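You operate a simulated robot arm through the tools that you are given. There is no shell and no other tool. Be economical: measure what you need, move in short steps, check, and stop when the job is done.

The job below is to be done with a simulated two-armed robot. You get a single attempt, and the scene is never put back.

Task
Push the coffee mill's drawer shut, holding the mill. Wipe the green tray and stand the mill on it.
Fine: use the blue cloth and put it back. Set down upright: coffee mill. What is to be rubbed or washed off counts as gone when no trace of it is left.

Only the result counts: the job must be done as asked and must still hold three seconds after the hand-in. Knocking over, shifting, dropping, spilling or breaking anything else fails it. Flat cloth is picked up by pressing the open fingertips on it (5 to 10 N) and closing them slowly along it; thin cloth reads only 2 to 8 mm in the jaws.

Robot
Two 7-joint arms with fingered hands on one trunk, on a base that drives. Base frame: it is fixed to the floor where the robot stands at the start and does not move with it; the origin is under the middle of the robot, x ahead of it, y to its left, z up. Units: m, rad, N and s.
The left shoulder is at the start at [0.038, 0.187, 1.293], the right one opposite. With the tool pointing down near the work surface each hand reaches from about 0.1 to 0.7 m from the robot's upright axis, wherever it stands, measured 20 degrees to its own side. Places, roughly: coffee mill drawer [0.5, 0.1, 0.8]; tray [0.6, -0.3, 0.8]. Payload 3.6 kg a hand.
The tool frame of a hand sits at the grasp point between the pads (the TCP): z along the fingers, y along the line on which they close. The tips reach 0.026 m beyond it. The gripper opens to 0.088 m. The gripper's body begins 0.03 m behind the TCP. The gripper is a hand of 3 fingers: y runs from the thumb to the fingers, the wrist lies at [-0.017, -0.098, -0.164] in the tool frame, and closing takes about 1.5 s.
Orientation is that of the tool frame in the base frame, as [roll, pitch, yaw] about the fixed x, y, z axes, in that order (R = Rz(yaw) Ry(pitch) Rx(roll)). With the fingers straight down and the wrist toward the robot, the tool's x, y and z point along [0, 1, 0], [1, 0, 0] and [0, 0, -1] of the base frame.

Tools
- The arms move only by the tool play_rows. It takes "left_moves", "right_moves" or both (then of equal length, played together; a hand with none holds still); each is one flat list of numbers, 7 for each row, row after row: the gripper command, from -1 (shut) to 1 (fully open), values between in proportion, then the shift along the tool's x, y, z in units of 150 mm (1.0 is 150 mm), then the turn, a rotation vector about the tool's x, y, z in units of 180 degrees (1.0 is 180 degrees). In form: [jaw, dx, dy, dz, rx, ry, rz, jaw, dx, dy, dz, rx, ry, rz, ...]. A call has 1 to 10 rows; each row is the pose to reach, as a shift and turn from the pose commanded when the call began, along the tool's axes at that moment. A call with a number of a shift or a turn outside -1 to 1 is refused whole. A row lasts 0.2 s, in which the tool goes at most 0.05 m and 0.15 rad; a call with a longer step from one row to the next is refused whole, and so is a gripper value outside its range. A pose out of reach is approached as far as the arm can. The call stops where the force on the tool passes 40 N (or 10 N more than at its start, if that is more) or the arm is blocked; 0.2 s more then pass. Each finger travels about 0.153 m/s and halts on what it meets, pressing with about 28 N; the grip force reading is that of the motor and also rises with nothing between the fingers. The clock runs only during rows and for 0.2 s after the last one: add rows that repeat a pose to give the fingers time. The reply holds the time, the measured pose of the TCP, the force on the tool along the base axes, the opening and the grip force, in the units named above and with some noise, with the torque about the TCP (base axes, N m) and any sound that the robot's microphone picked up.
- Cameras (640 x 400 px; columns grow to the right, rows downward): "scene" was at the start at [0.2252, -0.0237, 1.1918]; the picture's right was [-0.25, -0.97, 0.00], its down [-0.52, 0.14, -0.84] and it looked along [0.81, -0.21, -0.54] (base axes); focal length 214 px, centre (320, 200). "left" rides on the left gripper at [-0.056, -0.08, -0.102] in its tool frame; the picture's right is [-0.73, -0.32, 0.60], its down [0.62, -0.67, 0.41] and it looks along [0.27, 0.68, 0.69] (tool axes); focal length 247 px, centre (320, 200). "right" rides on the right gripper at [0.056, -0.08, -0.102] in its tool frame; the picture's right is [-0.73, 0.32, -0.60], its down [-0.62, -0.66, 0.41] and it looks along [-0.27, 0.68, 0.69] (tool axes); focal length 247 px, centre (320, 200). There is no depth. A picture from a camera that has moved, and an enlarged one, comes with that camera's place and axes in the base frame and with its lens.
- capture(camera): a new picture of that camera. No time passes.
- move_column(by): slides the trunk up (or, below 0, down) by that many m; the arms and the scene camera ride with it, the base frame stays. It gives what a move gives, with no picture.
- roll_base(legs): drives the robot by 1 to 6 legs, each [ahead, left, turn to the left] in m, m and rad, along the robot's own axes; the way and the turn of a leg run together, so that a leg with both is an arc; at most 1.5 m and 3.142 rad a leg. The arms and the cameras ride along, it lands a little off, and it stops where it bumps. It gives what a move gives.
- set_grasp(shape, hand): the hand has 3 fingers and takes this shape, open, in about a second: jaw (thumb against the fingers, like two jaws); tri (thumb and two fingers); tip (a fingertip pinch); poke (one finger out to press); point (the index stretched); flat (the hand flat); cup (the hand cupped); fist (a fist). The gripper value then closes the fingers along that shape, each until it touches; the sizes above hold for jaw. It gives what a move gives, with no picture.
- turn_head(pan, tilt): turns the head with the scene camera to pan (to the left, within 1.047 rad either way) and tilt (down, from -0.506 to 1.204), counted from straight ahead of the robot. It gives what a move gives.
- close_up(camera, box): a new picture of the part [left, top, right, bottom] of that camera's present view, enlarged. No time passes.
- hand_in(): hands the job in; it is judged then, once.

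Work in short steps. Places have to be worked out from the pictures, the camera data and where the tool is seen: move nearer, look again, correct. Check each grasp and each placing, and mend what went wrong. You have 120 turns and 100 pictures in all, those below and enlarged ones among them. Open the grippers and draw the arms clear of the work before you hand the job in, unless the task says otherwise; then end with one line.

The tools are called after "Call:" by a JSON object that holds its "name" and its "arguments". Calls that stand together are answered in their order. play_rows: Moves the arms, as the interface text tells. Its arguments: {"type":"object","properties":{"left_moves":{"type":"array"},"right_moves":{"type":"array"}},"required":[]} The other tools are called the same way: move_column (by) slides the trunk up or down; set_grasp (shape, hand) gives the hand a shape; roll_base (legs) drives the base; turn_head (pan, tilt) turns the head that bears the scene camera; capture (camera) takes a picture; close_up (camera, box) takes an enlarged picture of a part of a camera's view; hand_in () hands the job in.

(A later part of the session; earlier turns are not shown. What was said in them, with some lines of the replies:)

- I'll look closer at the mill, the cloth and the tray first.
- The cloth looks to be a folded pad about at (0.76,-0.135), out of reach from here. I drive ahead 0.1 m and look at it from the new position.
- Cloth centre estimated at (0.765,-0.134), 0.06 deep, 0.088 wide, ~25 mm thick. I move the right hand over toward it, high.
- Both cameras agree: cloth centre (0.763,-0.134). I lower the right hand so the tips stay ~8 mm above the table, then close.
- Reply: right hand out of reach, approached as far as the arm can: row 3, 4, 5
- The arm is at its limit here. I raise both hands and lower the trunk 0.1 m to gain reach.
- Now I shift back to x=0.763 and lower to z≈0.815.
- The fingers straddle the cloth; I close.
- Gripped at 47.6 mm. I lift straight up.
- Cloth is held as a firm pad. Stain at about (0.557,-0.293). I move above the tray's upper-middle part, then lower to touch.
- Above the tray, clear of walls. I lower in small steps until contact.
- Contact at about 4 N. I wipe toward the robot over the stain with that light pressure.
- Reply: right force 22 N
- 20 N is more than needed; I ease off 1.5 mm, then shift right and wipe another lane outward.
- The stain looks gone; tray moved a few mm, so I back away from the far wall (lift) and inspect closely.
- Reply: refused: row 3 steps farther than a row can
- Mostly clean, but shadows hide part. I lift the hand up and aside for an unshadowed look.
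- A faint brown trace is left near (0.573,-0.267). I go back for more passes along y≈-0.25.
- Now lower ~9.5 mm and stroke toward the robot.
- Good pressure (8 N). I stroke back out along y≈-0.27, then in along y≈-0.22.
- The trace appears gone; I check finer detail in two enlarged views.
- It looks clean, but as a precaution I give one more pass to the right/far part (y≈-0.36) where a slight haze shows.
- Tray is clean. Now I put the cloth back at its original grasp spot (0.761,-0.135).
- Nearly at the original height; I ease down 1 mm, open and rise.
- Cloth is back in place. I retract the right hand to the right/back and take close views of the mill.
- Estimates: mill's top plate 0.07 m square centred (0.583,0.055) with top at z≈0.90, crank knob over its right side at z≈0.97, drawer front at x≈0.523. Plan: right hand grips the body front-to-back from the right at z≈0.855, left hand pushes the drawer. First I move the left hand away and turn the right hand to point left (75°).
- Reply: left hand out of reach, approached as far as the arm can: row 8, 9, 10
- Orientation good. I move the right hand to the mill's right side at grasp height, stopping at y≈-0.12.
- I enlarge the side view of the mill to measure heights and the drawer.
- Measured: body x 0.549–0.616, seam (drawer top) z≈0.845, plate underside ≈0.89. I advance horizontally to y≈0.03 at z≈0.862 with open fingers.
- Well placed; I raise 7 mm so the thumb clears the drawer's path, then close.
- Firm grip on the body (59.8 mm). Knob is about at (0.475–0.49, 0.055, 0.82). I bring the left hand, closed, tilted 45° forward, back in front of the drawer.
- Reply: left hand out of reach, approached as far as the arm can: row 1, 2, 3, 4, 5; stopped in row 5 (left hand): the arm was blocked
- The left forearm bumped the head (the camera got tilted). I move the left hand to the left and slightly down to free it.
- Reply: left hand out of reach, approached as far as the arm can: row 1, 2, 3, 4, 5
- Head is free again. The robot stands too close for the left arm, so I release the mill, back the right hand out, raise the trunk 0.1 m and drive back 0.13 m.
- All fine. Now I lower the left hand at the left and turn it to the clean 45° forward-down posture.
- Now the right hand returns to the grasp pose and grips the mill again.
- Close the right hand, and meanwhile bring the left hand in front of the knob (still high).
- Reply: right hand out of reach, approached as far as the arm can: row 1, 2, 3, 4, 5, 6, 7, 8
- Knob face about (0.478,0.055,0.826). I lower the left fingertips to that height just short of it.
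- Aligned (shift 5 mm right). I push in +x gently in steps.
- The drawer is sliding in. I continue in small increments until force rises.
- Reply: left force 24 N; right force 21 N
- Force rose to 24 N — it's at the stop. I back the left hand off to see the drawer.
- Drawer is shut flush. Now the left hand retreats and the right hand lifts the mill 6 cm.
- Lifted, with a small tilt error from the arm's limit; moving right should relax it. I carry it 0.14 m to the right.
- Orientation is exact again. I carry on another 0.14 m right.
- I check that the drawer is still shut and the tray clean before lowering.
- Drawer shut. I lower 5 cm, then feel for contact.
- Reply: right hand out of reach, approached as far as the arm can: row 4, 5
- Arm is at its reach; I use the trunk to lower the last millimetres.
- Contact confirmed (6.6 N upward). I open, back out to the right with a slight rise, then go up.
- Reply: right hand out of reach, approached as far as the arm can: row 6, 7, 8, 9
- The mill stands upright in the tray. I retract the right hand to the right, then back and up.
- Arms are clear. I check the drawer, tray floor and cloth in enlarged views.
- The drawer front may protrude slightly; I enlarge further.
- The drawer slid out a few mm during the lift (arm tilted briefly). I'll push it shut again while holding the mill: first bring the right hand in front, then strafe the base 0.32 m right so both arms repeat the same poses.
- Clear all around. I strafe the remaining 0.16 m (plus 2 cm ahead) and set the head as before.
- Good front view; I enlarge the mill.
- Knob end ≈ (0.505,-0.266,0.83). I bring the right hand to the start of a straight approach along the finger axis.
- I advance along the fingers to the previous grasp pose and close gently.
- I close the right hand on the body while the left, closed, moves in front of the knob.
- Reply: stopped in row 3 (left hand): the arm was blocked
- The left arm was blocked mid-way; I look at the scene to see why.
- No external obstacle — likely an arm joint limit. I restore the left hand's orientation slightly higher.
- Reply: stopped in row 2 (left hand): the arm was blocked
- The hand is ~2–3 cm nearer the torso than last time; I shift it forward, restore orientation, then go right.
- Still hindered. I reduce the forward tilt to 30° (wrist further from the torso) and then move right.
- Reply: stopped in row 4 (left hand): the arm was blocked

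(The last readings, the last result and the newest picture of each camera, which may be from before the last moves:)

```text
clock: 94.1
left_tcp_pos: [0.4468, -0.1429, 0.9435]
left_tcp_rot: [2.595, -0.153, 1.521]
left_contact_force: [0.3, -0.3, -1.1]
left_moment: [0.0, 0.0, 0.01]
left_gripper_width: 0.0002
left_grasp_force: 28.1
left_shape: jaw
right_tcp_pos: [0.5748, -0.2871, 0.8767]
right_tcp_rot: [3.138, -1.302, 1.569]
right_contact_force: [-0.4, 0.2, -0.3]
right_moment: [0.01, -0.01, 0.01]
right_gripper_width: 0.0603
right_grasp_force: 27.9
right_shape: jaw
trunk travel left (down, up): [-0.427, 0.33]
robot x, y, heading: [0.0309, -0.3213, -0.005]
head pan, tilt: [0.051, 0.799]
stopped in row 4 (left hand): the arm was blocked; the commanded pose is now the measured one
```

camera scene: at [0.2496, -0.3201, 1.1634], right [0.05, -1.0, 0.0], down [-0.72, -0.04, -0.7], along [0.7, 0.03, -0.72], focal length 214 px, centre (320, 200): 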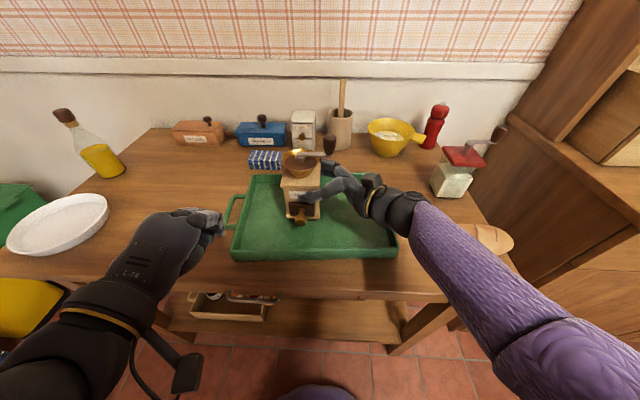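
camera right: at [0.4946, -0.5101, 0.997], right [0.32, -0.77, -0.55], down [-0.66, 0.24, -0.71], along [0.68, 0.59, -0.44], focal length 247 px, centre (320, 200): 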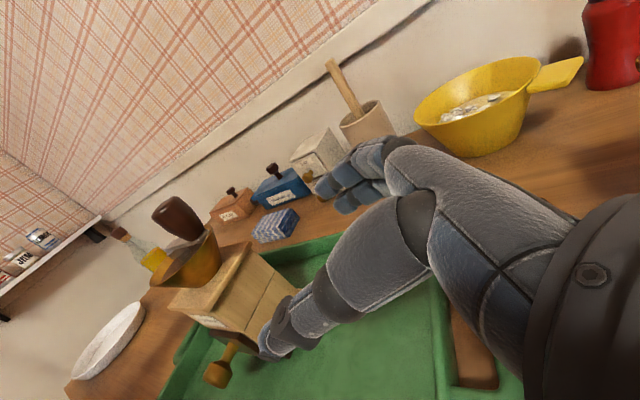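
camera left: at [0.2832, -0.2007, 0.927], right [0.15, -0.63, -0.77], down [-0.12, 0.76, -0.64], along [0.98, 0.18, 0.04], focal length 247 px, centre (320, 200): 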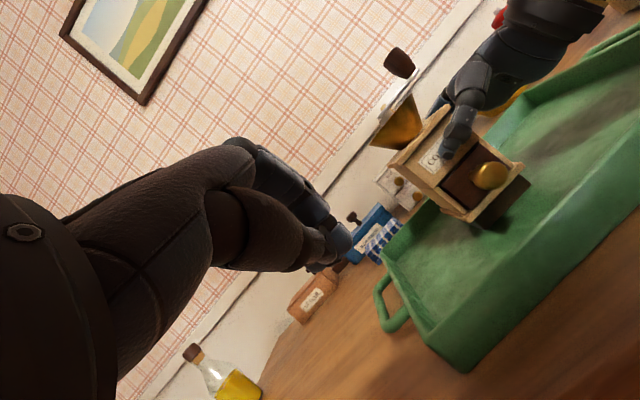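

Something physical stops it. I turn the head to look at the left arm.

Call:
{"name": "turn_head", "arguments": {"pan": 0.8, "tilt": 1.0}}

Call:
{"name": "capture", "arguments": {"camera": "scene"}}

```text
clock: 95.2
left_tcp_pos: [0.4467, -0.1442, 0.9437]
left_tcp_rot: [2.595, -0.153, 1.523]
left_contact_force: [-0.2, 0.2, 0.6]
left_moment: [-0.02, 0.0, -0.01]
left_gripper_width: 0.0
left_grasp_force: 28.1
left_shape: jaw
right_tcp_pos: [0.5755, -0.2876, 0.8767]
right_tcp_rot: [3.137, -1.302, 1.571]
right_contact_force: [-0.3, 0.8, 0.1]
right_moment: [0.03, -0.02, 0.04]
right_gripper_width: 0.0604
right_grasp_force: 28.1
right_shape: jaw
trunk travel left (down, up): [-0.427, 0.33]
robot x, y, heading: [0.0314, -0.3205, -0.005]
head pan, tilt: [0.799, 1.0]
```

```text
20 pictures are left
camera scene: at [0.2179, -0.2744, 1.1482], right [0.72, -0.7, 0.0], down [-0.59, -0.6, -0.54], along [0.38, 0.39, -0.84], focal length 214 px, centre (320, 200)
```

scene: 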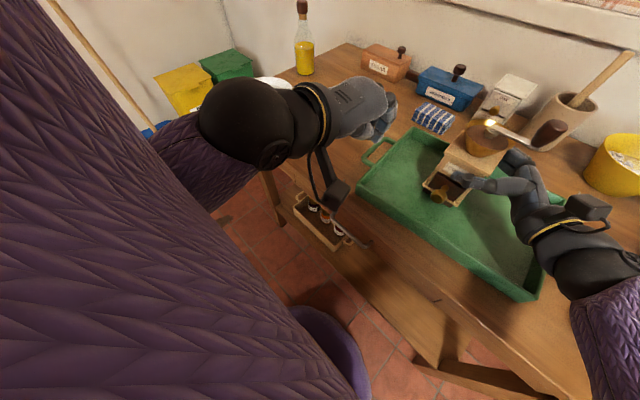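

Likely elbow-flexion limit at this height; earlier I moved down while moving right. I go lower and forward first, restoring orientation.

Call:
{"name": "play_rows", "arguments": {"left_moves": [-1, 0.03, -0.04, 0.13, 0.003, -0.017, -0.018, -1, 0.067, -0.08, 0.26, 0.007, -0.034, -0.037, -1, 0.067, -0.113, 0.397, 0.007, -0.034, -0.037, -1, 0.067, -0.113, 0.397, 0.007, -0.034, -0.037]}}

Call:
{"name": "play_rows", "arguments": {"left_moves": [-1, -0.1, 0, 0, 0, 0, 0, -1, -0.2, 0, 0, 0, 0, 0, -1, -0.3, 0, 0, 0, 0, 0, -1, -0.3, 0, 0, 0, 0, 0]}}

```text
clock: 96.2
left_tcp_pos: [0.4639, -0.1246, 0.8857]
left_tcp_rot: [2.613, 0.001, 1.569]
left_contact_force: [-0.1, 0.0, -0.1]
left_moment: [0.02, 0.01, 0.0]
left_gripper_width: 0.0
left_grasp_force: 27.8
left_shape: jaw
right_tcp_pos: [0.5753, -0.2884, 0.8775]
right_tcp_rot: [3.138, -1.302, 1.57]
right_contact_force: [-0.9, -0.1, -0.3]
right_moment: [0.0, -0.04, -0.01]
right_gripper_width: 0.0602
right_grasp_force: 28.4
right_shape: jaw
trunk travel left (down, up): [-0.427, 0.33]
robot x, y, heading: [0.0306, -0.3256, -0.005]
head pan, tilt: [0.799, 1.0]
```

```text
clock: 97.2
left_tcp_pos: [0.4644, -0.1308, 0.8788]
left_tcp_rot: [2.611, -0.134, 1.534]
left_contact_force: [0.0, -0.2, 0.6]
left_moment: [0.03, 0.03, -0.01]
left_gripper_width: 0.0001
left_grasp_force: 28.1
left_shape: jaw
right_tcp_pos: [0.5759, -0.2877, 0.8775]
right_tcp_rot: [3.133, -1.301, 1.574]
right_contact_force: [-1.3, 0.2, -0.8]
right_moment: [0.0, -0.06, 0.02]
right_gripper_width: 0.0605
right_grasp_force: 27.8
right_shape: jaw
trunk travel left (down, up): [-0.427, 0.33]
robot x, y, heading: [0.0316, -0.3242, -0.004]
head pan, tilt: [0.799, 1.0]
stopped in row 4 (left hand): the arm was blocked; the commanded pose is now the measured one
```

Still blocked — the elbow seems tucked in. I bring the left hand up/forward with fingers down (a freer posture), then try moving right there.

Call:
{"name": "play_rows", "arguments": {"left_moves": [-1, 0.02, 0.16, -0.1, 0.028, -0.005, -0.005, -1, 0.04, 0.32, -0.2, 0.056, -0.01, -0.01, -1, 0.06, 0.48, -0.3, 0.084, -0.015, -0.015, -1, 0.09, 0.64, -0.4, 0.112, -0.02, -0.02, -1, 0.11, 0.8, -0.5, 0.14, -0.025, -0.025, -1, 0.13, 0.96, -0.6, 0.168, -0.03, -0.03, -1, 0.13, 0.96, -0.6, 0.168, -0.03, -0.03]}}

Call:
{"name": "play_rows", "arguments": {"left_moves": [-1, -0.1, 0.05, 0, 0, 0, 0, -1, -0.25, 0.1, 0, 0, 0, 0, -1, -0.4, 0.1, 0, 0, 0, 0, -1, -0.55, 0.1, 0, 0, 0, 0, -1, -0.7, 0.1, 0, 0, 0, 0, -1, -0.85, 0.1, 0, 0, 0, 0, -1, -0.85, 0.1, 0, 0, 0, 0]}}

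```text
clock: 98.8
left_tcp_pos: [0.5429, -0.1356, 1.0303]
left_tcp_rot: [3.133, -0.011, 1.6]
left_contact_force: [-0.1, 1.7, -0.5]
left_moment: [-0.03, -0.03, 0.04]
left_gripper_width: 0.0
left_grasp_force: 28.3
left_shape: jaw
right_tcp_pos: [0.5757, -0.2889, 0.8774]
right_tcp_rot: [3.136, -1.302, 1.57]
right_contact_force: [-1.4, 0.0, -0.1]
right_moment: [0.0, -0.04, 0.01]
right_gripper_width: 0.0602
right_grasp_force: 28.2
right_shape: jaw
trunk travel left (down, up): [-0.427, 0.33]
robot x, y, heading: [0.0306, -0.3252, 0.002]
head pan, tilt: [0.799, 1.0]
```

```text
clock: 100.6
left_tcp_pos: [0.5755, -0.206, 1.0184]
left_tcp_rot: [3.11, -0.121, 1.659]
left_contact_force: [-0.2, 0.9, 0.4]
left_moment: [0.02, 0.01, -0.02]
left_gripper_width: 0.0001
left_grasp_force: 27.9
left_shape: jaw
right_tcp_pos: [0.5754, -0.2872, 0.8775]
right_tcp_rot: [3.135, -1.302, 1.573]
right_contact_force: [-0.8, -0.5, -0.4]
right_moment: [0.02, -0.01, 0.05]
right_gripper_width: 0.06
right_grasp_force: 27.7
right_shape: jaw
trunk travel left (down, up): [-0.427, 0.33]
robot x, y, heading: [0.0273, -0.3249, -0.003]
head pan, tilt: [0.799, 1.0]
stopped in row 7 (left hand): the arm was blocked; the commanded pose is now the measured one
```

The tucked elbow keeps blocking. New idea: point the left hand to the right (mirror of the right hand, elbow out) and push the knob with the side of the fingers. I back off and turn it 60°.

Call:
{"name": "play_rows", "arguments": {"left_moves": [-1, 0.09, -0.03, -0.1, 0.001, -0.0412, 0.003, -1, 0.19, -0.1, -0.2, 0.002, -0.0824, 0.006, -1, 0.29, -0.18, -0.2, 0.003, -0.1237, 0.009, -1, 0.39, -0.26, -0.2, 0.004, -0.1649, 0.012, -1, 0.49, -0.34, -0.2, 0.006, -0.2061, 0.015, -1, 0.59, -0.42, -0.2, 0.007, -0.2473, 0.018, -1, 0.69, -0.5, -0.2, 0.008, -0.2886, 0.022, -1, 0.79, -0.58, -0.2, 0.009, -0.33, 0.025, -1, 0.87, -0.667, -0.2, 0.01, -0.371, 0.028, -1, 0.87, -0.667, -0.2, 0.01, -0.371, 0.028]}}

Call:
{"name": "turn_head", "arguments": {"pan": 0.15, "tilt": 0.8}}

Call:
{"name": "capture", "arguments": {"camera": "scene"}}

```text
clock: 102.8
left_tcp_pos: [0.4635, -0.0925, 1.0596]
left_tcp_rot: [3.058, 1.046, 1.491]
left_contact_force: [1.0, -0.1, -0.4]
left_moment: [-0.02, -0.01, 0.02]
left_gripper_width: 0.0
left_grasp_force: 28.2
left_shape: jaw
right_tcp_pos: [0.575, -0.2876, 0.8776]
right_tcp_rot: [3.139, -1.302, 1.568]
right_contact_force: [-0.1, -1.1, 0.0]
right_moment: [0.0, -0.06, -0.01]
right_gripper_width: 0.0602
right_grasp_force: 28.1
right_shape: jaw
trunk travel left (down, up): [-0.427, 0.33]
robot x, y, heading: [0.0271, -0.3237, -0.004]
head pan, tilt: [0.799, 1.0]
```

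```text
clock: 103.9
left_tcp_pos: [0.4635, -0.0929, 1.0602]
left_tcp_rot: [3.063, 1.045, 1.498]
left_contact_force: [-0.5, -0.4, -0.6]
left_moment: [-0.03, 0.0, -0.01]
left_gripper_width: 0.0
left_grasp_force: 27.6
left_shape: jaw
right_tcp_pos: [0.5761, -0.2883, 0.8772]
right_tcp_rot: [3.138, -1.302, 1.568]
right_contact_force: [-0.2, -0.2, 0.8]
right_moment: [-0.01, -0.02, 0.0]
right_gripper_width: 0.0603
right_grasp_force: 28.7
right_shape: jaw
trunk travel left (down, up): [-0.427, 0.33]
robot x, y, heading: [0.0277, -0.3189, -0.004]
head pan, tilt: [0.15, 0.799]
```

```text
19 pictures are left
camera scene: at [0.249, -0.3122, 1.1633], right [0.15, -0.99, 0.0], down [-0.71, -0.11, -0.7], along [0.69, 0.1, -0.72], focal length 214 px, centre (320, 200)
```

scene: 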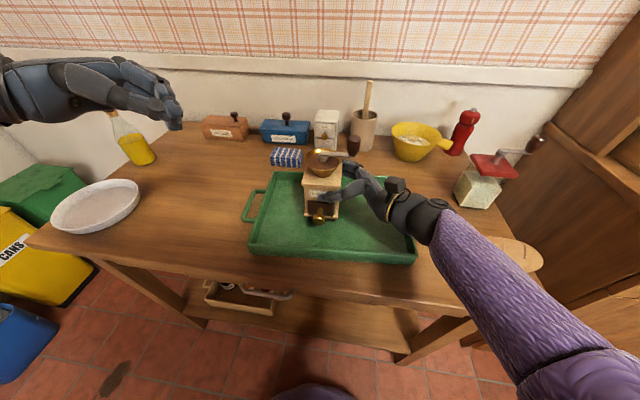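

Good elbow-out posture, free. I lower it toward the front-left of the mill.

Call:
{"name": "play_rows", "arguments": {"left_moves": [-1, 0.115, -0.008, 0.2, 0, 0, 0, -1, 0.23, -0.015, 0.4, 0, 0, 0, -1, 0.345, -0.023, 0.6, 0, 0, 0, -1, 0.46, -0.03, 0.8, 0, 0, 0, -1, 0.576, -0.038, 1.0, 0, 0, 0, -1, 0.576, -0.038, 1.0, 0, 0, 0]}}

Call:
{"name": "capture", "arguments": {"camera": "scene"}}

```text
clock: 105.3
left_tcp_pos: [0.4622, -0.1757, 0.9114]
left_tcp_rot: [3.062, 1.043, 1.496]
left_contact_force: [1.7, -1.2, -0.7]
left_moment: [-0.04, -0.01, 0.03]
left_gripper_width: 0.0
left_grasp_force: 28.0
left_shape: jaw
right_tcp_pos: [0.5755, -0.2882, 0.877]
right_tcp_rot: [3.133, -1.301, 1.573]
right_contact_force: [0.1, 0.0, 0.5]
right_moment: [-0.03, -0.06, -0.01]
right_gripper_width: 0.0603
right_grasp_force: 28.0
right_shape: jaw
trunk travel left (down, up): [-0.427, 0.33]
robot x, y, heading: [0.0304, -0.3246, -0.001]
head pan, tilt: [0.15, 0.799]
```

```text
18 pictures are left
camera scene: at [0.2491, -0.3123, 1.1634], right [0.15, -0.99, 0.0], down [-0.71, -0.11, -0.7], along [0.69, 0.1, -0.72], focal length 214 px, centre (320, 200)
```

scene: 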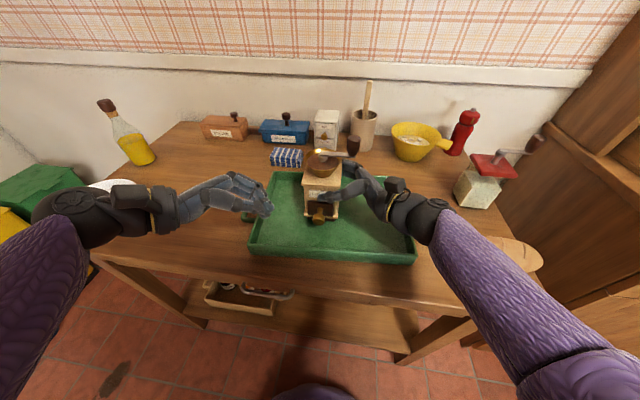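

I move to just in front of the knob at its height.

Call:
{"name": "play_rows", "arguments": {"left_moves": [-1, 0.035, 0.006, 0.15, 0, 0, 0, -1, 0.07, 0.012, 0.3, 0, 0, 0, -1, 0.105, 0.018, 0.45, 0, 0, 0, -1, 0.141, 0.025, 0.612, 0, 0, 0, -1, 0.141, 0.025, 0.612, 0, 0, 0]}}

Call:
{"name": "close_up", "arguments": {"camera": "scene", "box": [220, 130, 400, 270]}}

```text
clock: 106.5
left_tcp_pos: [0.4678, -0.2469, 0.8464]
left_tcp_rot: [3.062, 1.044, 1.497]
left_contact_force: [0.2, 0.4, -0.3]
left_moment: [0.03, -0.03, 0.01]
left_gripper_width: 0.0
left_grasp_force: 28.2
left_shape: jaw
right_tcp_pos: [0.5754, -0.2879, 0.8777]
right_tcp_rot: [3.138, -1.301, 1.569]
right_contact_force: [0.2, -0.4, 0.5]
right_moment: [0.03, -0.03, 0.02]
right_gripper_width: 0.0599
right_grasp_force: 28.2
right_shape: jaw
trunk travel left (down, up): [-0.427, 0.33]
robot x, y, heading: [0.0281, -0.3223, 0.002]
head pan, tilt: [0.15, 0.799]
```

```text
2.86 times, centred on (310, 200) of scene
camera zoom: at [0.249, -0.3122, 1.1633], right [0.15, -0.99, 0.0], down [-0.71, -0.11, -0.7], along [0.69, 0.1, -0.72], focal length 613 px, centre (349, 200)
```

zoom: 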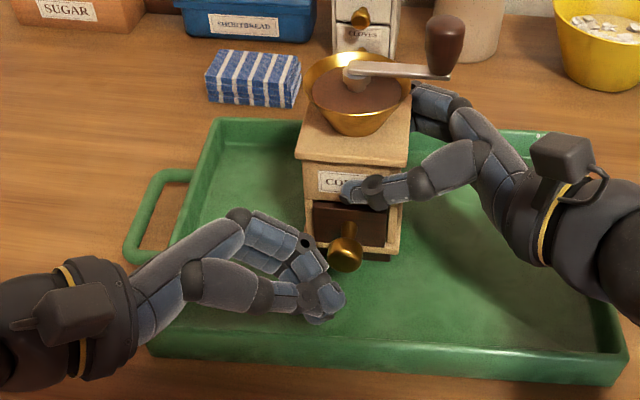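

The finger knuckle leads the tip; I yaw the hand 20° so the fingertips lead toward the knob.

Call:
{"name": "play_rows", "arguments": {"left_moves": [-1, 0, -0.05, 0, -0.032, 0.0015, -0.0185, -1, 0, -0.05, 0, -0.064, 0.003, -0.037, -1, 0, -0.05, 0, -0.096, 0.0045, -0.0554, -1, 0, -0.05, 0, -0.096, 0.0045, -0.0554]}}

Call:
{"name": "close_up", "arguments": {"camera": "scene", "box": [220, 130, 400, 270]}}

```text
clock: 107.7
left_tcp_pos: [0.4694, -0.2122, 0.8396]
left_tcp_rot: [2.984, 0.965, 1.772]
left_contact_force: [0.1, 0.3, 0.4]
left_moment: [-0.02, -0.02, 0.01]
left_gripper_width: 0.0
left_grasp_force: 28.1
left_shape: jaw
right_tcp_pos: [0.5747, -0.2894, 0.8767]
right_tcp_rot: [3.133, -1.301, 1.574]
right_contact_force: [-0.8, 0.5, 0.6]
right_moment: [0.01, -0.02, 0.03]
right_gripper_width: 0.0601
right_grasp_force: 27.4
right_shape: jaw
trunk travel left (down, up): [-0.427, 0.33]
robot x, y, heading: [0.0318, -0.3224, -0.002]
head pan, tilt: [0.15, 0.799]
stopped in row 4 (left hand): the arm was blocked; the commanded pose is now the measured one
```

```text
2.86 times, centred on (310, 200) of scene
camera zoom: at [0.249, -0.312, 1.1634], right [0.15, -0.99, 0.0], down [-0.71, -0.11, -0.7], along [0.69, 0.1, -0.72], focal length 613 px, centre (349, 200)
```

zoom: 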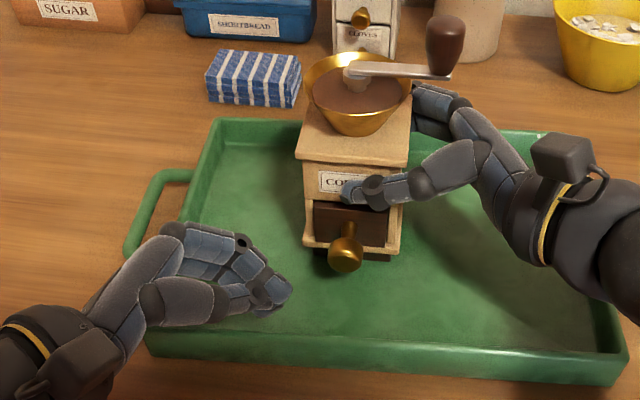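

The wrist can't go further inward, so I restore the previous orientation (slightly up/left) and switch the left hand to "point" — a straight finger has no leading knuckle.

Call:
{"name": "play_rows", "arguments": {"left_moves": [-1, -0.06, 0.03, -0.15, 0.033, -0.0104, 0.0146, -1, -0.12, 0.06, -0.3, 0.066, -0.0208, 0.0292, -1, -0.176, 0.091, -0.44, 0.0985, -0.0313, 0.0439, -1, -0.176, 0.091, -0.44, 0.0985, -0.0313, 0.0439]}}

Call:
{"name": "set_grasp", "arguments": {"hand": "left", "shape": "point"}}

Call:
{"name": "close_up", "arguments": {"camera": "scene", "box": [180, 110, 400, 270]}}

```text
clock: 108.7
left_tcp_pos: [0.4637, -0.1749, 0.9006]
left_tcp_rot: [3.063, 1.054, 1.496]
left_contact_force: [0.5, -0.4, 0.5]
left_moment: [0.03, -0.02, -0.02]
left_gripper_width: 0.0
left_grasp_force: 28.1
left_shape: jaw
right_tcp_pos: [0.5749, -0.288, 0.8774]
right_tcp_rot: [3.138, -1.301, 1.57]
right_contact_force: [0.0, 0.6, 1.3]
right_moment: [-0.02, -0.08, 0.03]
right_gripper_width: 0.0601
right_grasp_force: 27.9
right_shape: jaw
trunk travel left (down, up): [-0.427, 0.33]
robot x, y, heading: [0.0264, -0.3257, -0.004]
head pan, tilt: [0.15, 0.799]
```

```text
clock: 109.6
left_tcp_pos: [0.4639, -0.1754, 0.9]
left_tcp_rot: [3.059, 1.053, 1.495]
left_contact_force: [0.4, 0.1, -0.2]
left_moment: [0.01, 0.0, 0.03]
left_gripper_width: 0.0827
left_grasp_force: 0.1
left_shape: point
right_tcp_pos: [0.5752, -0.2883, 0.8767]
right_tcp_rot: [3.135, -1.303, 1.571]
right_contact_force: [-0.4, -0.1, 1.1]
right_moment: [0.01, -0.06, 0.03]
right_gripper_width: 0.0601
right_grasp_force: 27.6
right_shape: jaw
trunk travel left (down, up): [-0.427, 0.33]
robot x, y, heading: [0.028, -0.3214, 0.002]
head pan, tilt: [0.15, 0.799]
```

```text
2.50 times, centred on (290, 190) of scene
camera zoom: at [0.249, -0.3122, 1.1633], right [0.15, -0.99, 0.0], down [-0.71, -0.11, -0.7], along [0.69, 0.1, -0.72], focal length 536 px, centre (395, 225)
```

zoom: 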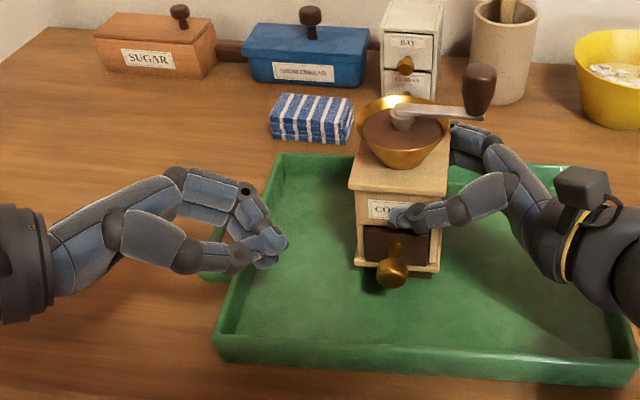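

The picture still shows curled fingers; I give it time with an open command and look again.

Call:
{"name": "play_rows", "arguments": {"left_moves": [1, 0, 0, 0, 0, 0, 0, 1, 0, 0, 0, 0, 0, 0, 1, 0, 0, 0, 0, 0, 0, 1, 0, 0, 0, 0, 0, 0]}}

Call:
{"name": "close_up", "arguments": {"camera": "scene", "box": [180, 110, 400, 270]}}

```text
clock: 110.6
left_tcp_pos: [0.4642, -0.1747, 0.901]
left_tcp_rot: [3.059, 1.052, 1.492]
left_contact_force: [-0.4, 0.2, -0.4]
left_moment: [0.02, 0.04, 0.03]
left_gripper_width: 0.0827
left_grasp_force: 0.1
left_shape: point
right_tcp_pos: [0.576, -0.2889, 0.8778]
right_tcp_rot: [3.138, -1.3, 1.568]
right_contact_force: [0.2, -0.5, 0.8]
right_moment: [0.01, -0.06, -0.01]
right_gripper_width: 0.0602
right_grasp_force: 28.7
right_shape: jaw
trunk travel left (down, up): [-0.427, 0.33]
robot x, y, heading: [0.0319, -0.3203, -0.003]
head pan, tilt: [0.15, 0.799]
```

```text
2.50 times, centred on (290, 190) of scene
camera zoom: at [0.2491, -0.3122, 1.1633], right [0.15, -0.99, 0.0], down [-0.71, -0.11, -0.7], along [0.69, 0.1, -0.72], focal length 536 px, centre (395, 225)
```

zoom: 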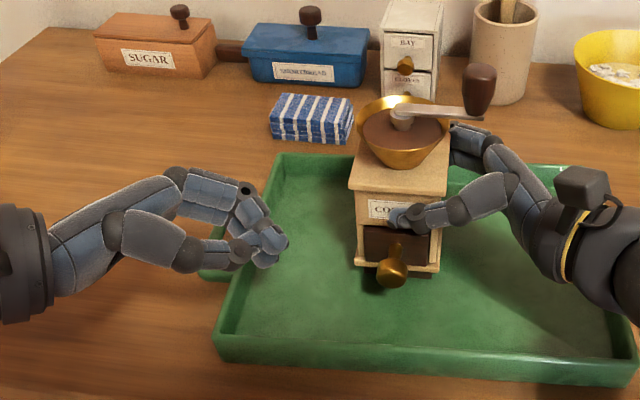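

Point shape doesn't help. I return to jaw and instead roll the left hand ~80° about its finger axis so the knuckles bulge down, not toward the mill (and the wrist moves away from the torso).

Call:
{"name": "set_grasp", "arguments": {"hand": "left", "shape": "jaw"}}

Call:
{"name": "play_rows", "arguments": {"left_moves": [0, -0.05, -0.03, -0.1, 0, 0, -0.045, -1, -0.1, -0.06, -0.2, 0, 0, -0.09, -1, -0.15, -0.09, -0.3, 0, 0, -0.135, -1, -0.193, -0.12, -0.34, 0, 0, -0.18, -1, -0.193, -0.12, -0.34, 0, 0, -0.225, -1, -0.193, -0.12, -0.34, 0, 0, -0.27, -1, -0.193, -0.12, -0.34, 0, 0, -0.315, -1, -0.193, -0.12, -0.34, 0, 0, -0.36, -1, -0.193, -0.12, -0.34, 0, 0, -0.405, -1, -0.193, -0.12, -0.34, 0, 0, -0.45]}}

Call:
{"name": "capture", "arguments": {"camera": "scene"}}

```text
clock: 111.5
left_tcp_pos: [0.4631, -0.1751, 0.8996]
left_tcp_rot: [3.058, 1.052, 1.493]
left_contact_force: [0.7, 0.5, -0.9]
left_moment: [0.02, 0.01, 0.01]
left_gripper_width: 0.0877
left_grasp_force: 0.1
left_shape: jaw
right_tcp_pos: [0.5755, -0.2879, 0.8773]
right_tcp_rot: [3.136, -1.302, 1.57]
right_contact_force: [0.4, -0.5, 0.8]
right_moment: [0.06, -0.05, -0.03]
right_gripper_width: 0.06
right_grasp_force: 28.4
right_shape: jaw
trunk travel left (down, up): [-0.427, 0.33]
robot x, y, heading: [0.0302, -0.3245, -0.004]
head pan, tilt: [0.15, 0.799]
```

```text
clock: 113.7
left_tcp_pos: [0.4448, -0.1424, 0.9497]
left_tcp_rot: [-2.097, 0.174, 3.059]
left_contact_force: [-0.2, -0.1, 0.6]
left_moment: [-0.02, -0.02, 0.01]
left_gripper_width: 0.0
left_grasp_force: 28.1
left_shape: jaw
right_tcp_pos: [0.5753, -0.2875, 0.8767]
right_tcp_rot: [3.134, -1.301, 1.572]
right_contact_force: [-0.1, -1.6, 1.1]
right_moment: [0.0, -0.05, 0.01]
right_gripper_width: 0.0602
right_grasp_force: 27.8
right_shape: jaw
trunk travel left (down, up): [-0.427, 0.33]
robot x, y, heading: [0.0332, -0.3222, -0.003]
head pan, tilt: [0.15, 0.799]
```

```text
13 pictures are left
camera scene: at [0.2491, -0.3123, 1.1633], right [0.15, -0.99, 0.0], down [-0.71, -0.11, -0.7], along [0.69, 0.1, -0.72], focal length 214 px, centre (320, 200)
```

scene: 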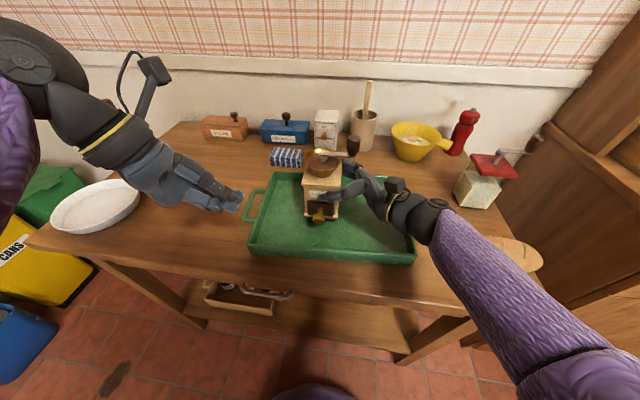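

That worked exactly. I lower along the finger direction to beside/in front of the knob.

Call:
{"name": "play_rows", "arguments": {"left_moves": [-1, 0, 0.06, 0.2, 0, 0, 0, -1, 0, 0.12, 0.4, 0, 0, 0, -1, 0, 0.17, 0.6, 0, 0, 0, -1, 0, 0.22, 0.78, 0, 0, 0, -1, 0, 0.255, 0.92, 0, 0, 0, -1, 0, 0.255, 0.92, 0, 0, 0]}}

Call:
{"name": "close_up", "arguments": {"camera": "scene", "box": [220, 130, 400, 270]}}

```text
clock: 115.1
left_tcp_pos: [0.4539, -0.2452, 0.8471]
left_tcp_rot: [-2.096, 0.176, 3.057]
left_contact_force: [-0.4, 0.2, -0.9]
left_moment: [-0.02, -0.02, -0.04]
left_gripper_width: 0.0
left_grasp_force: 28.0
left_shape: jaw
right_tcp_pos: [0.5757, -0.2873, 0.8759]
right_tcp_rot: [3.138, -1.302, 1.569]
right_contact_force: [0.4, 1.0, 0.9]
right_moment: [-0.03, -0.02, 0.01]
right_gripper_width: 0.0602
right_grasp_force: 27.9
right_shape: jaw
trunk travel left (down, up): [-0.427, 0.33]
robot x, y, heading: [0.0303, -0.3228, 0.001]
head pan, tilt: [0.15, 0.799]
```

```text
2.86 times, centred on (310, 200) of scene
camera zoom: at [0.249, -0.3122, 1.1634], right [0.15, -0.99, 0.0], down [-0.71, -0.11, -0.7], along [0.69, 0.1, -0.72], focal length 613 px, centre (349, 200)
```

zoom: 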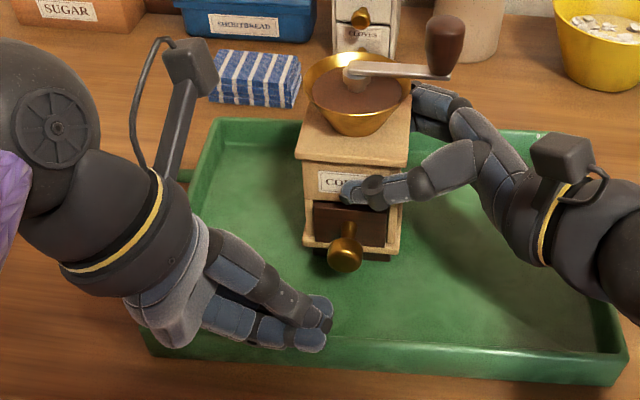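

Fingertips are in front of the knob with a clear side. I push +x in small steps.

Call:
{"name": "play_rows", "arguments": {"left_moves": [-1, -0.065, -0.007, 0.036, 0, 0, 0, -1, -0.13, 0.006, 0.037, 0, 0, 0, -1, -0.18, 0.015, 0.038, 0, 0, 0, -1, -0.22, 0.023, 0.039, 0, 0, 0, -1, -0.25, 0.029, 0.04, 0, 0, 0]}}

Call:
{"name": "close_up", "arguments": {"camera": "scene", "box": [250, 140, 390, 250]}}

```text
clock: 116.3
left_tcp_pos: [0.4909, -0.2508, 0.8487]
left_tcp_rot: [-2.096, 0.173, 3.059]
left_contact_force: [-8.0, 1.2, 0.5]
left_moment: [-0.02, 0.09, -0.08]
left_gripper_width: 0.0001
left_grasp_force: 28.3
left_shape: jaw
right_tcp_pos: [0.5765, -0.2885, 0.8774]
right_tcp_rot: [3.135, -1.302, 1.568]
right_contact_force: [5.9, -1.0, -0.8]
right_moment: [-0.02, -0.1, -0.11]
right_gripper_width: 0.0601
right_grasp_force: 27.9
right_shape: jaw
trunk travel left (down, up): [-0.427, 0.33]
robot x, y, heading: [0.0287, -0.3223, -0.003]
head pan, tilt: [0.15, 0.799]
```

```text
3.64 times, centred on (320, 195) of scene
camera zoom: at [0.2489, -0.3122, 1.1634], right [0.15, -0.99, 0.0], down [-0.71, -0.11, -0.7], along [0.69, 0.1, -0.72], focal length 780 px, centre (320, 218)
```

zoom: 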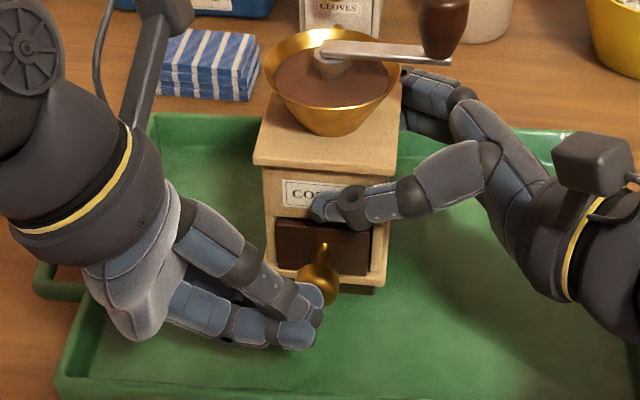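

8 N is passing through the drawer to the holding hand: the drawer is at its stop. I press a bit more to be sure, then look.

Call:
{"name": "play_rows", "arguments": {"left_moves": [-1, -0.02, 0.004, 0, 0, 0, 0, -1, -0.035, 0.007, 0, 0, 0, 0, -1, -0.035, 0.007, 0, 0, 0, 0]}}

Call:
{"name": "close_up", "arguments": {"camera": "scene", "box": [290, 180, 360, 230]}}

```text
clock: 117.1
left_tcp_pos: [0.4966, -0.2493, 0.8476]
left_tcp_rot: [-2.098, 0.172, 3.057]
left_contact_force: [-14.9, 1.3, -2.7]
left_moment: [0.08, 0.21, -0.13]
left_gripper_width: 0.0
left_grasp_force: 27.5
left_shape: jaw
right_tcp_pos: [0.5767, -0.2888, 0.878]
right_tcp_rot: [3.129, -1.302, 1.575]
right_contact_force: [13.9, -2.2, 1.2]
right_moment: [0.05, -0.27, -0.25]
right_gripper_width: 0.0611
right_grasp_force: 28.3
right_shape: jaw
trunk travel left (down, up): [-0.427, 0.33]
robot x, y, heading: [0.0305, -0.32, 0.001]
head pan, tilt: [0.15, 0.799]
```

```text
8.00 times, centred on (325, 205) of scene
camera zoom: at [0.2492, -0.3122, 1.1633], right [0.15, -0.99, 0.0], down [-0.71, -0.11, -0.7], along [0.69, 0.1, -0.72], focal length 1716 px, centre (280, 160)
```

zoom: 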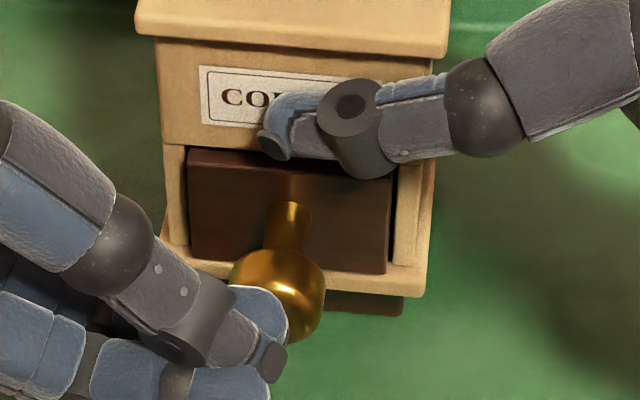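

At 15 N it doesn't move further: shut. I withdraw the left hand backward and then up-left.

Call:
{"name": "play_rows", "arguments": {"left_moves": [-1, 0.12, -0.023, 0, 0, 0, 0, -1, 0.25, -0.05, 0, 0, 0, 0, -1, 0.25, -0.1, -0.2, 0, 0, 0, -1, 0.25, -0.16, -0.4, 0, 0, 0, -1, 0.25, -0.2, -0.6, 0, 0, 0, -1, 0.25, -0.25, -0.85, 0, 0, 0, 0, 0.25, -0.25, -0.98, 0, 0, 0, 1, 0.25, -0.25, -0.98, 0, 0, 0, 1, 0.25, -0.25, -0.98, 0, 0, 0]}}

Call:
{"name": "close_up", "arguments": {"camera": "scene", "box": [280, 150, 370, 235]}}

```text
clock: 119.1
left_tcp_pos: [0.4499, -0.1389, 0.948]
left_tcp_rot: [-2.094, 0.176, 3.057]
left_contact_force: [0.7, 0.1, 0.3]
left_moment: [0.03, -0.02, -0.03]
left_gripper_width: 0.0877
left_grasp_force: 0.1
left_shape: jaw
right_tcp_pos: [0.575, -0.2875, 0.8767]
right_tcp_rot: [3.136, -1.301, 1.571]
right_contact_force: [-0.8, 0.5, 1.7]
right_moment: [0.04, -0.07, 0.0]
right_gripper_width: 0.0607
right_grasp_force: 28.0
right_shape: jaw
trunk travel left (down, up): [-0.427, 0.33]
robot x, y, heading: [0.028, -0.3218, -0.001]
head pan, tilt: [0.15, 0.799]
```

```text
4.71 times, centred on (325, 192) of scene
camera zoom: at [0.2489, -0.3122, 1.1634], right [0.15, -0.99, 0.0], down [-0.71, -0.11, -0.7], along [0.69, 0.1, -0.72], focal length 1009 px, centre (296, 235)
```

zoom: 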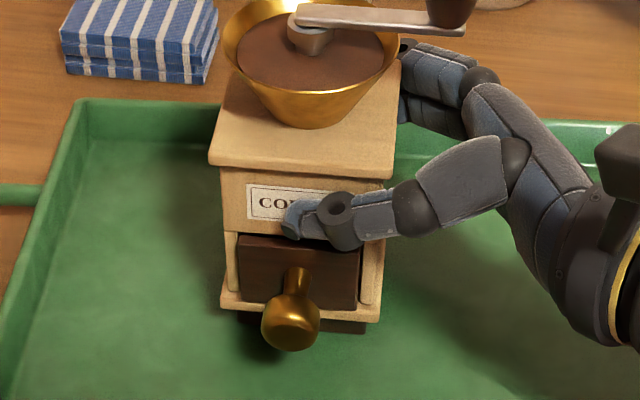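

Drawer shut and mill standing. I release the right hand, back out along the fingers, and rise.

Call:
{"name": "play_rows", "arguments": {"right_moves": [-0.4, 0, 0, 0, 0, 0, 0, 0.3, 0, 0, 0, 0, 0, 0, 1, 0, 0, 0, 0, 0, 0, 1, 0, 0, 0, 0, 0, 0, 1, 0, 0, -0.15, 0, 0, 0, 1, 0, 0, -0.3, 0, 0, 0, 1, 0, 0, -0.5, 0, 0, 0, 1, 0, 0, -0.75, 0, 0, 0, 1, 0.1, 0, -0.98, 0, 0, 0, 1, 0.3, -0.1, -0.98, 0, 0, 0]}}

Call:
{"name": "play_rows", "arguments": {"right_moves": [1, 0.2, -0.2, 0, 0, 0, 0, 1, 0.4, -0.4, 0, 0, 0, 0, 1, 0.5, -0.6, 0, 0, 0, 0, 1, 0.5, -0.6, 0, 0, 0, 0], "left_moves": [1, 0, 0, -0.25, 0, 0, 0, 1, 0, 0, -0.5, 0, 0, 0, 1, 0, 0, -0.7, 0, 0, 0, 1, 0, 0, -0.7, 0, 0, 0]}}

Call:
{"name": "capture", "arguments": {"camera": "scene"}}

Call:
{"name": "close_up", "arguments": {"camera": "scene", "box": [235, 140, 425, 275]}}

```text
clock: 121.3
left_tcp_pos: [0.4506, -0.1378, 0.9474]
left_tcp_rot: [-2.097, 0.177, 3.058]
left_contact_force: [0.0, 0.6, 0.5]
left_moment: [0.02, -0.01, -0.01]
left_gripper_width: 0.0879
left_grasp_force: 0.0
left_shape: jaw
right_tcp_pos: [0.5585, -0.4188, 0.9625]
right_tcp_rot: [3.135, -1.302, 1.572]
right_contact_force: [0.2, 0.5, 0.3]
right_moment: [0.04, 0.01, 0.02]
right_gripper_width: 0.0876
right_grasp_force: 0.0
right_shape: jaw
trunk travel left (down, up): [-0.427, 0.33]
robot x, y, heading: [0.0314, -0.3247, -0.0]
head pan, tilt: [0.15, 0.799]
```

```text
clock: 122.3
left_tcp_pos: [0.4474, -0.0454, 0.9988]
left_tcp_rot: [-2.096, 0.176, 3.06]
left_contact_force: [0.3, -0.7, 0.0]
left_moment: [0.02, 0.03, 0.01]
left_gripper_width: 0.0876
left_grasp_force: 0.0
left_shape: jaw
right_tcp_pos: [0.472, -0.3973, 1.0314]
right_tcp_rot: [-3.138, -1.302, 1.561]
right_contact_force: [0.0, -0.1, 0.2]
right_moment: [0.01, 0.02, 0.01]
right_gripper_width: 0.0876
right_grasp_force: 0.1
right_shape: jaw
trunk travel left (down, up): [-0.427, 0.33]
robot x, y, heading: [0.0323, -0.3217, 0.002]
head pan, tilt: [0.15, 0.799]
```

```text
8 pictures are left
camera scene: at [0.2496, -0.3126, 1.1632], right [0.15, -0.99, 0.0], down [-0.71, -0.11, -0.7], along [0.69, 0.1, -0.72], focal length 214 px, centre (320, 200)
```

scene: 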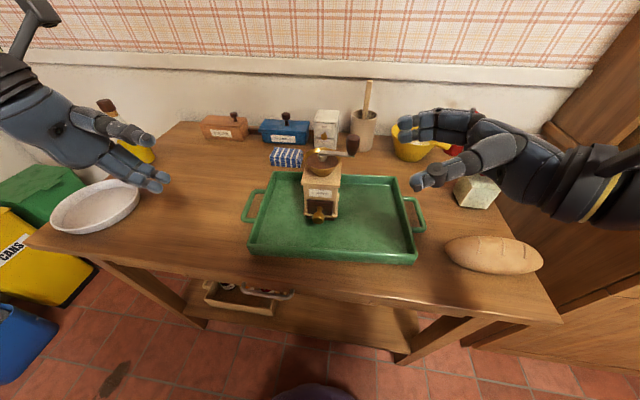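

```text
2.96 times, centred on (330, 208) of scene
camera zoom: at [0.2496, -0.3126, 1.1632], right [0.15, -0.99, 0.0], down [-0.71, -0.11, -0.7], along [0.69, 0.1, -0.72], focal length 636 px, centre (290, 178)
```

zoom: 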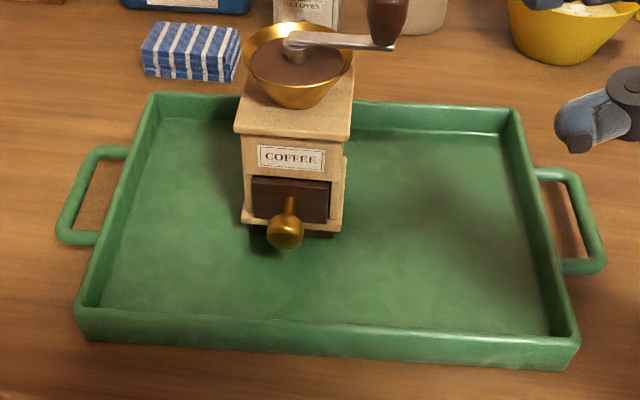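

The tray is clean, the mill stands upright on it with its drawer shut, the cloth is back in place, and both arms are open and clear. I hand the job in.

Call:
{"name": "hand_in", "arguments": {}}

```text
The job is handed in.
```

The job is handed in: the coffee mill stands upright on the wiped green tray with its drawer pushed shut, and the blue cloth is back in its place. The tray itself moved by a few millimetres during the wiping.
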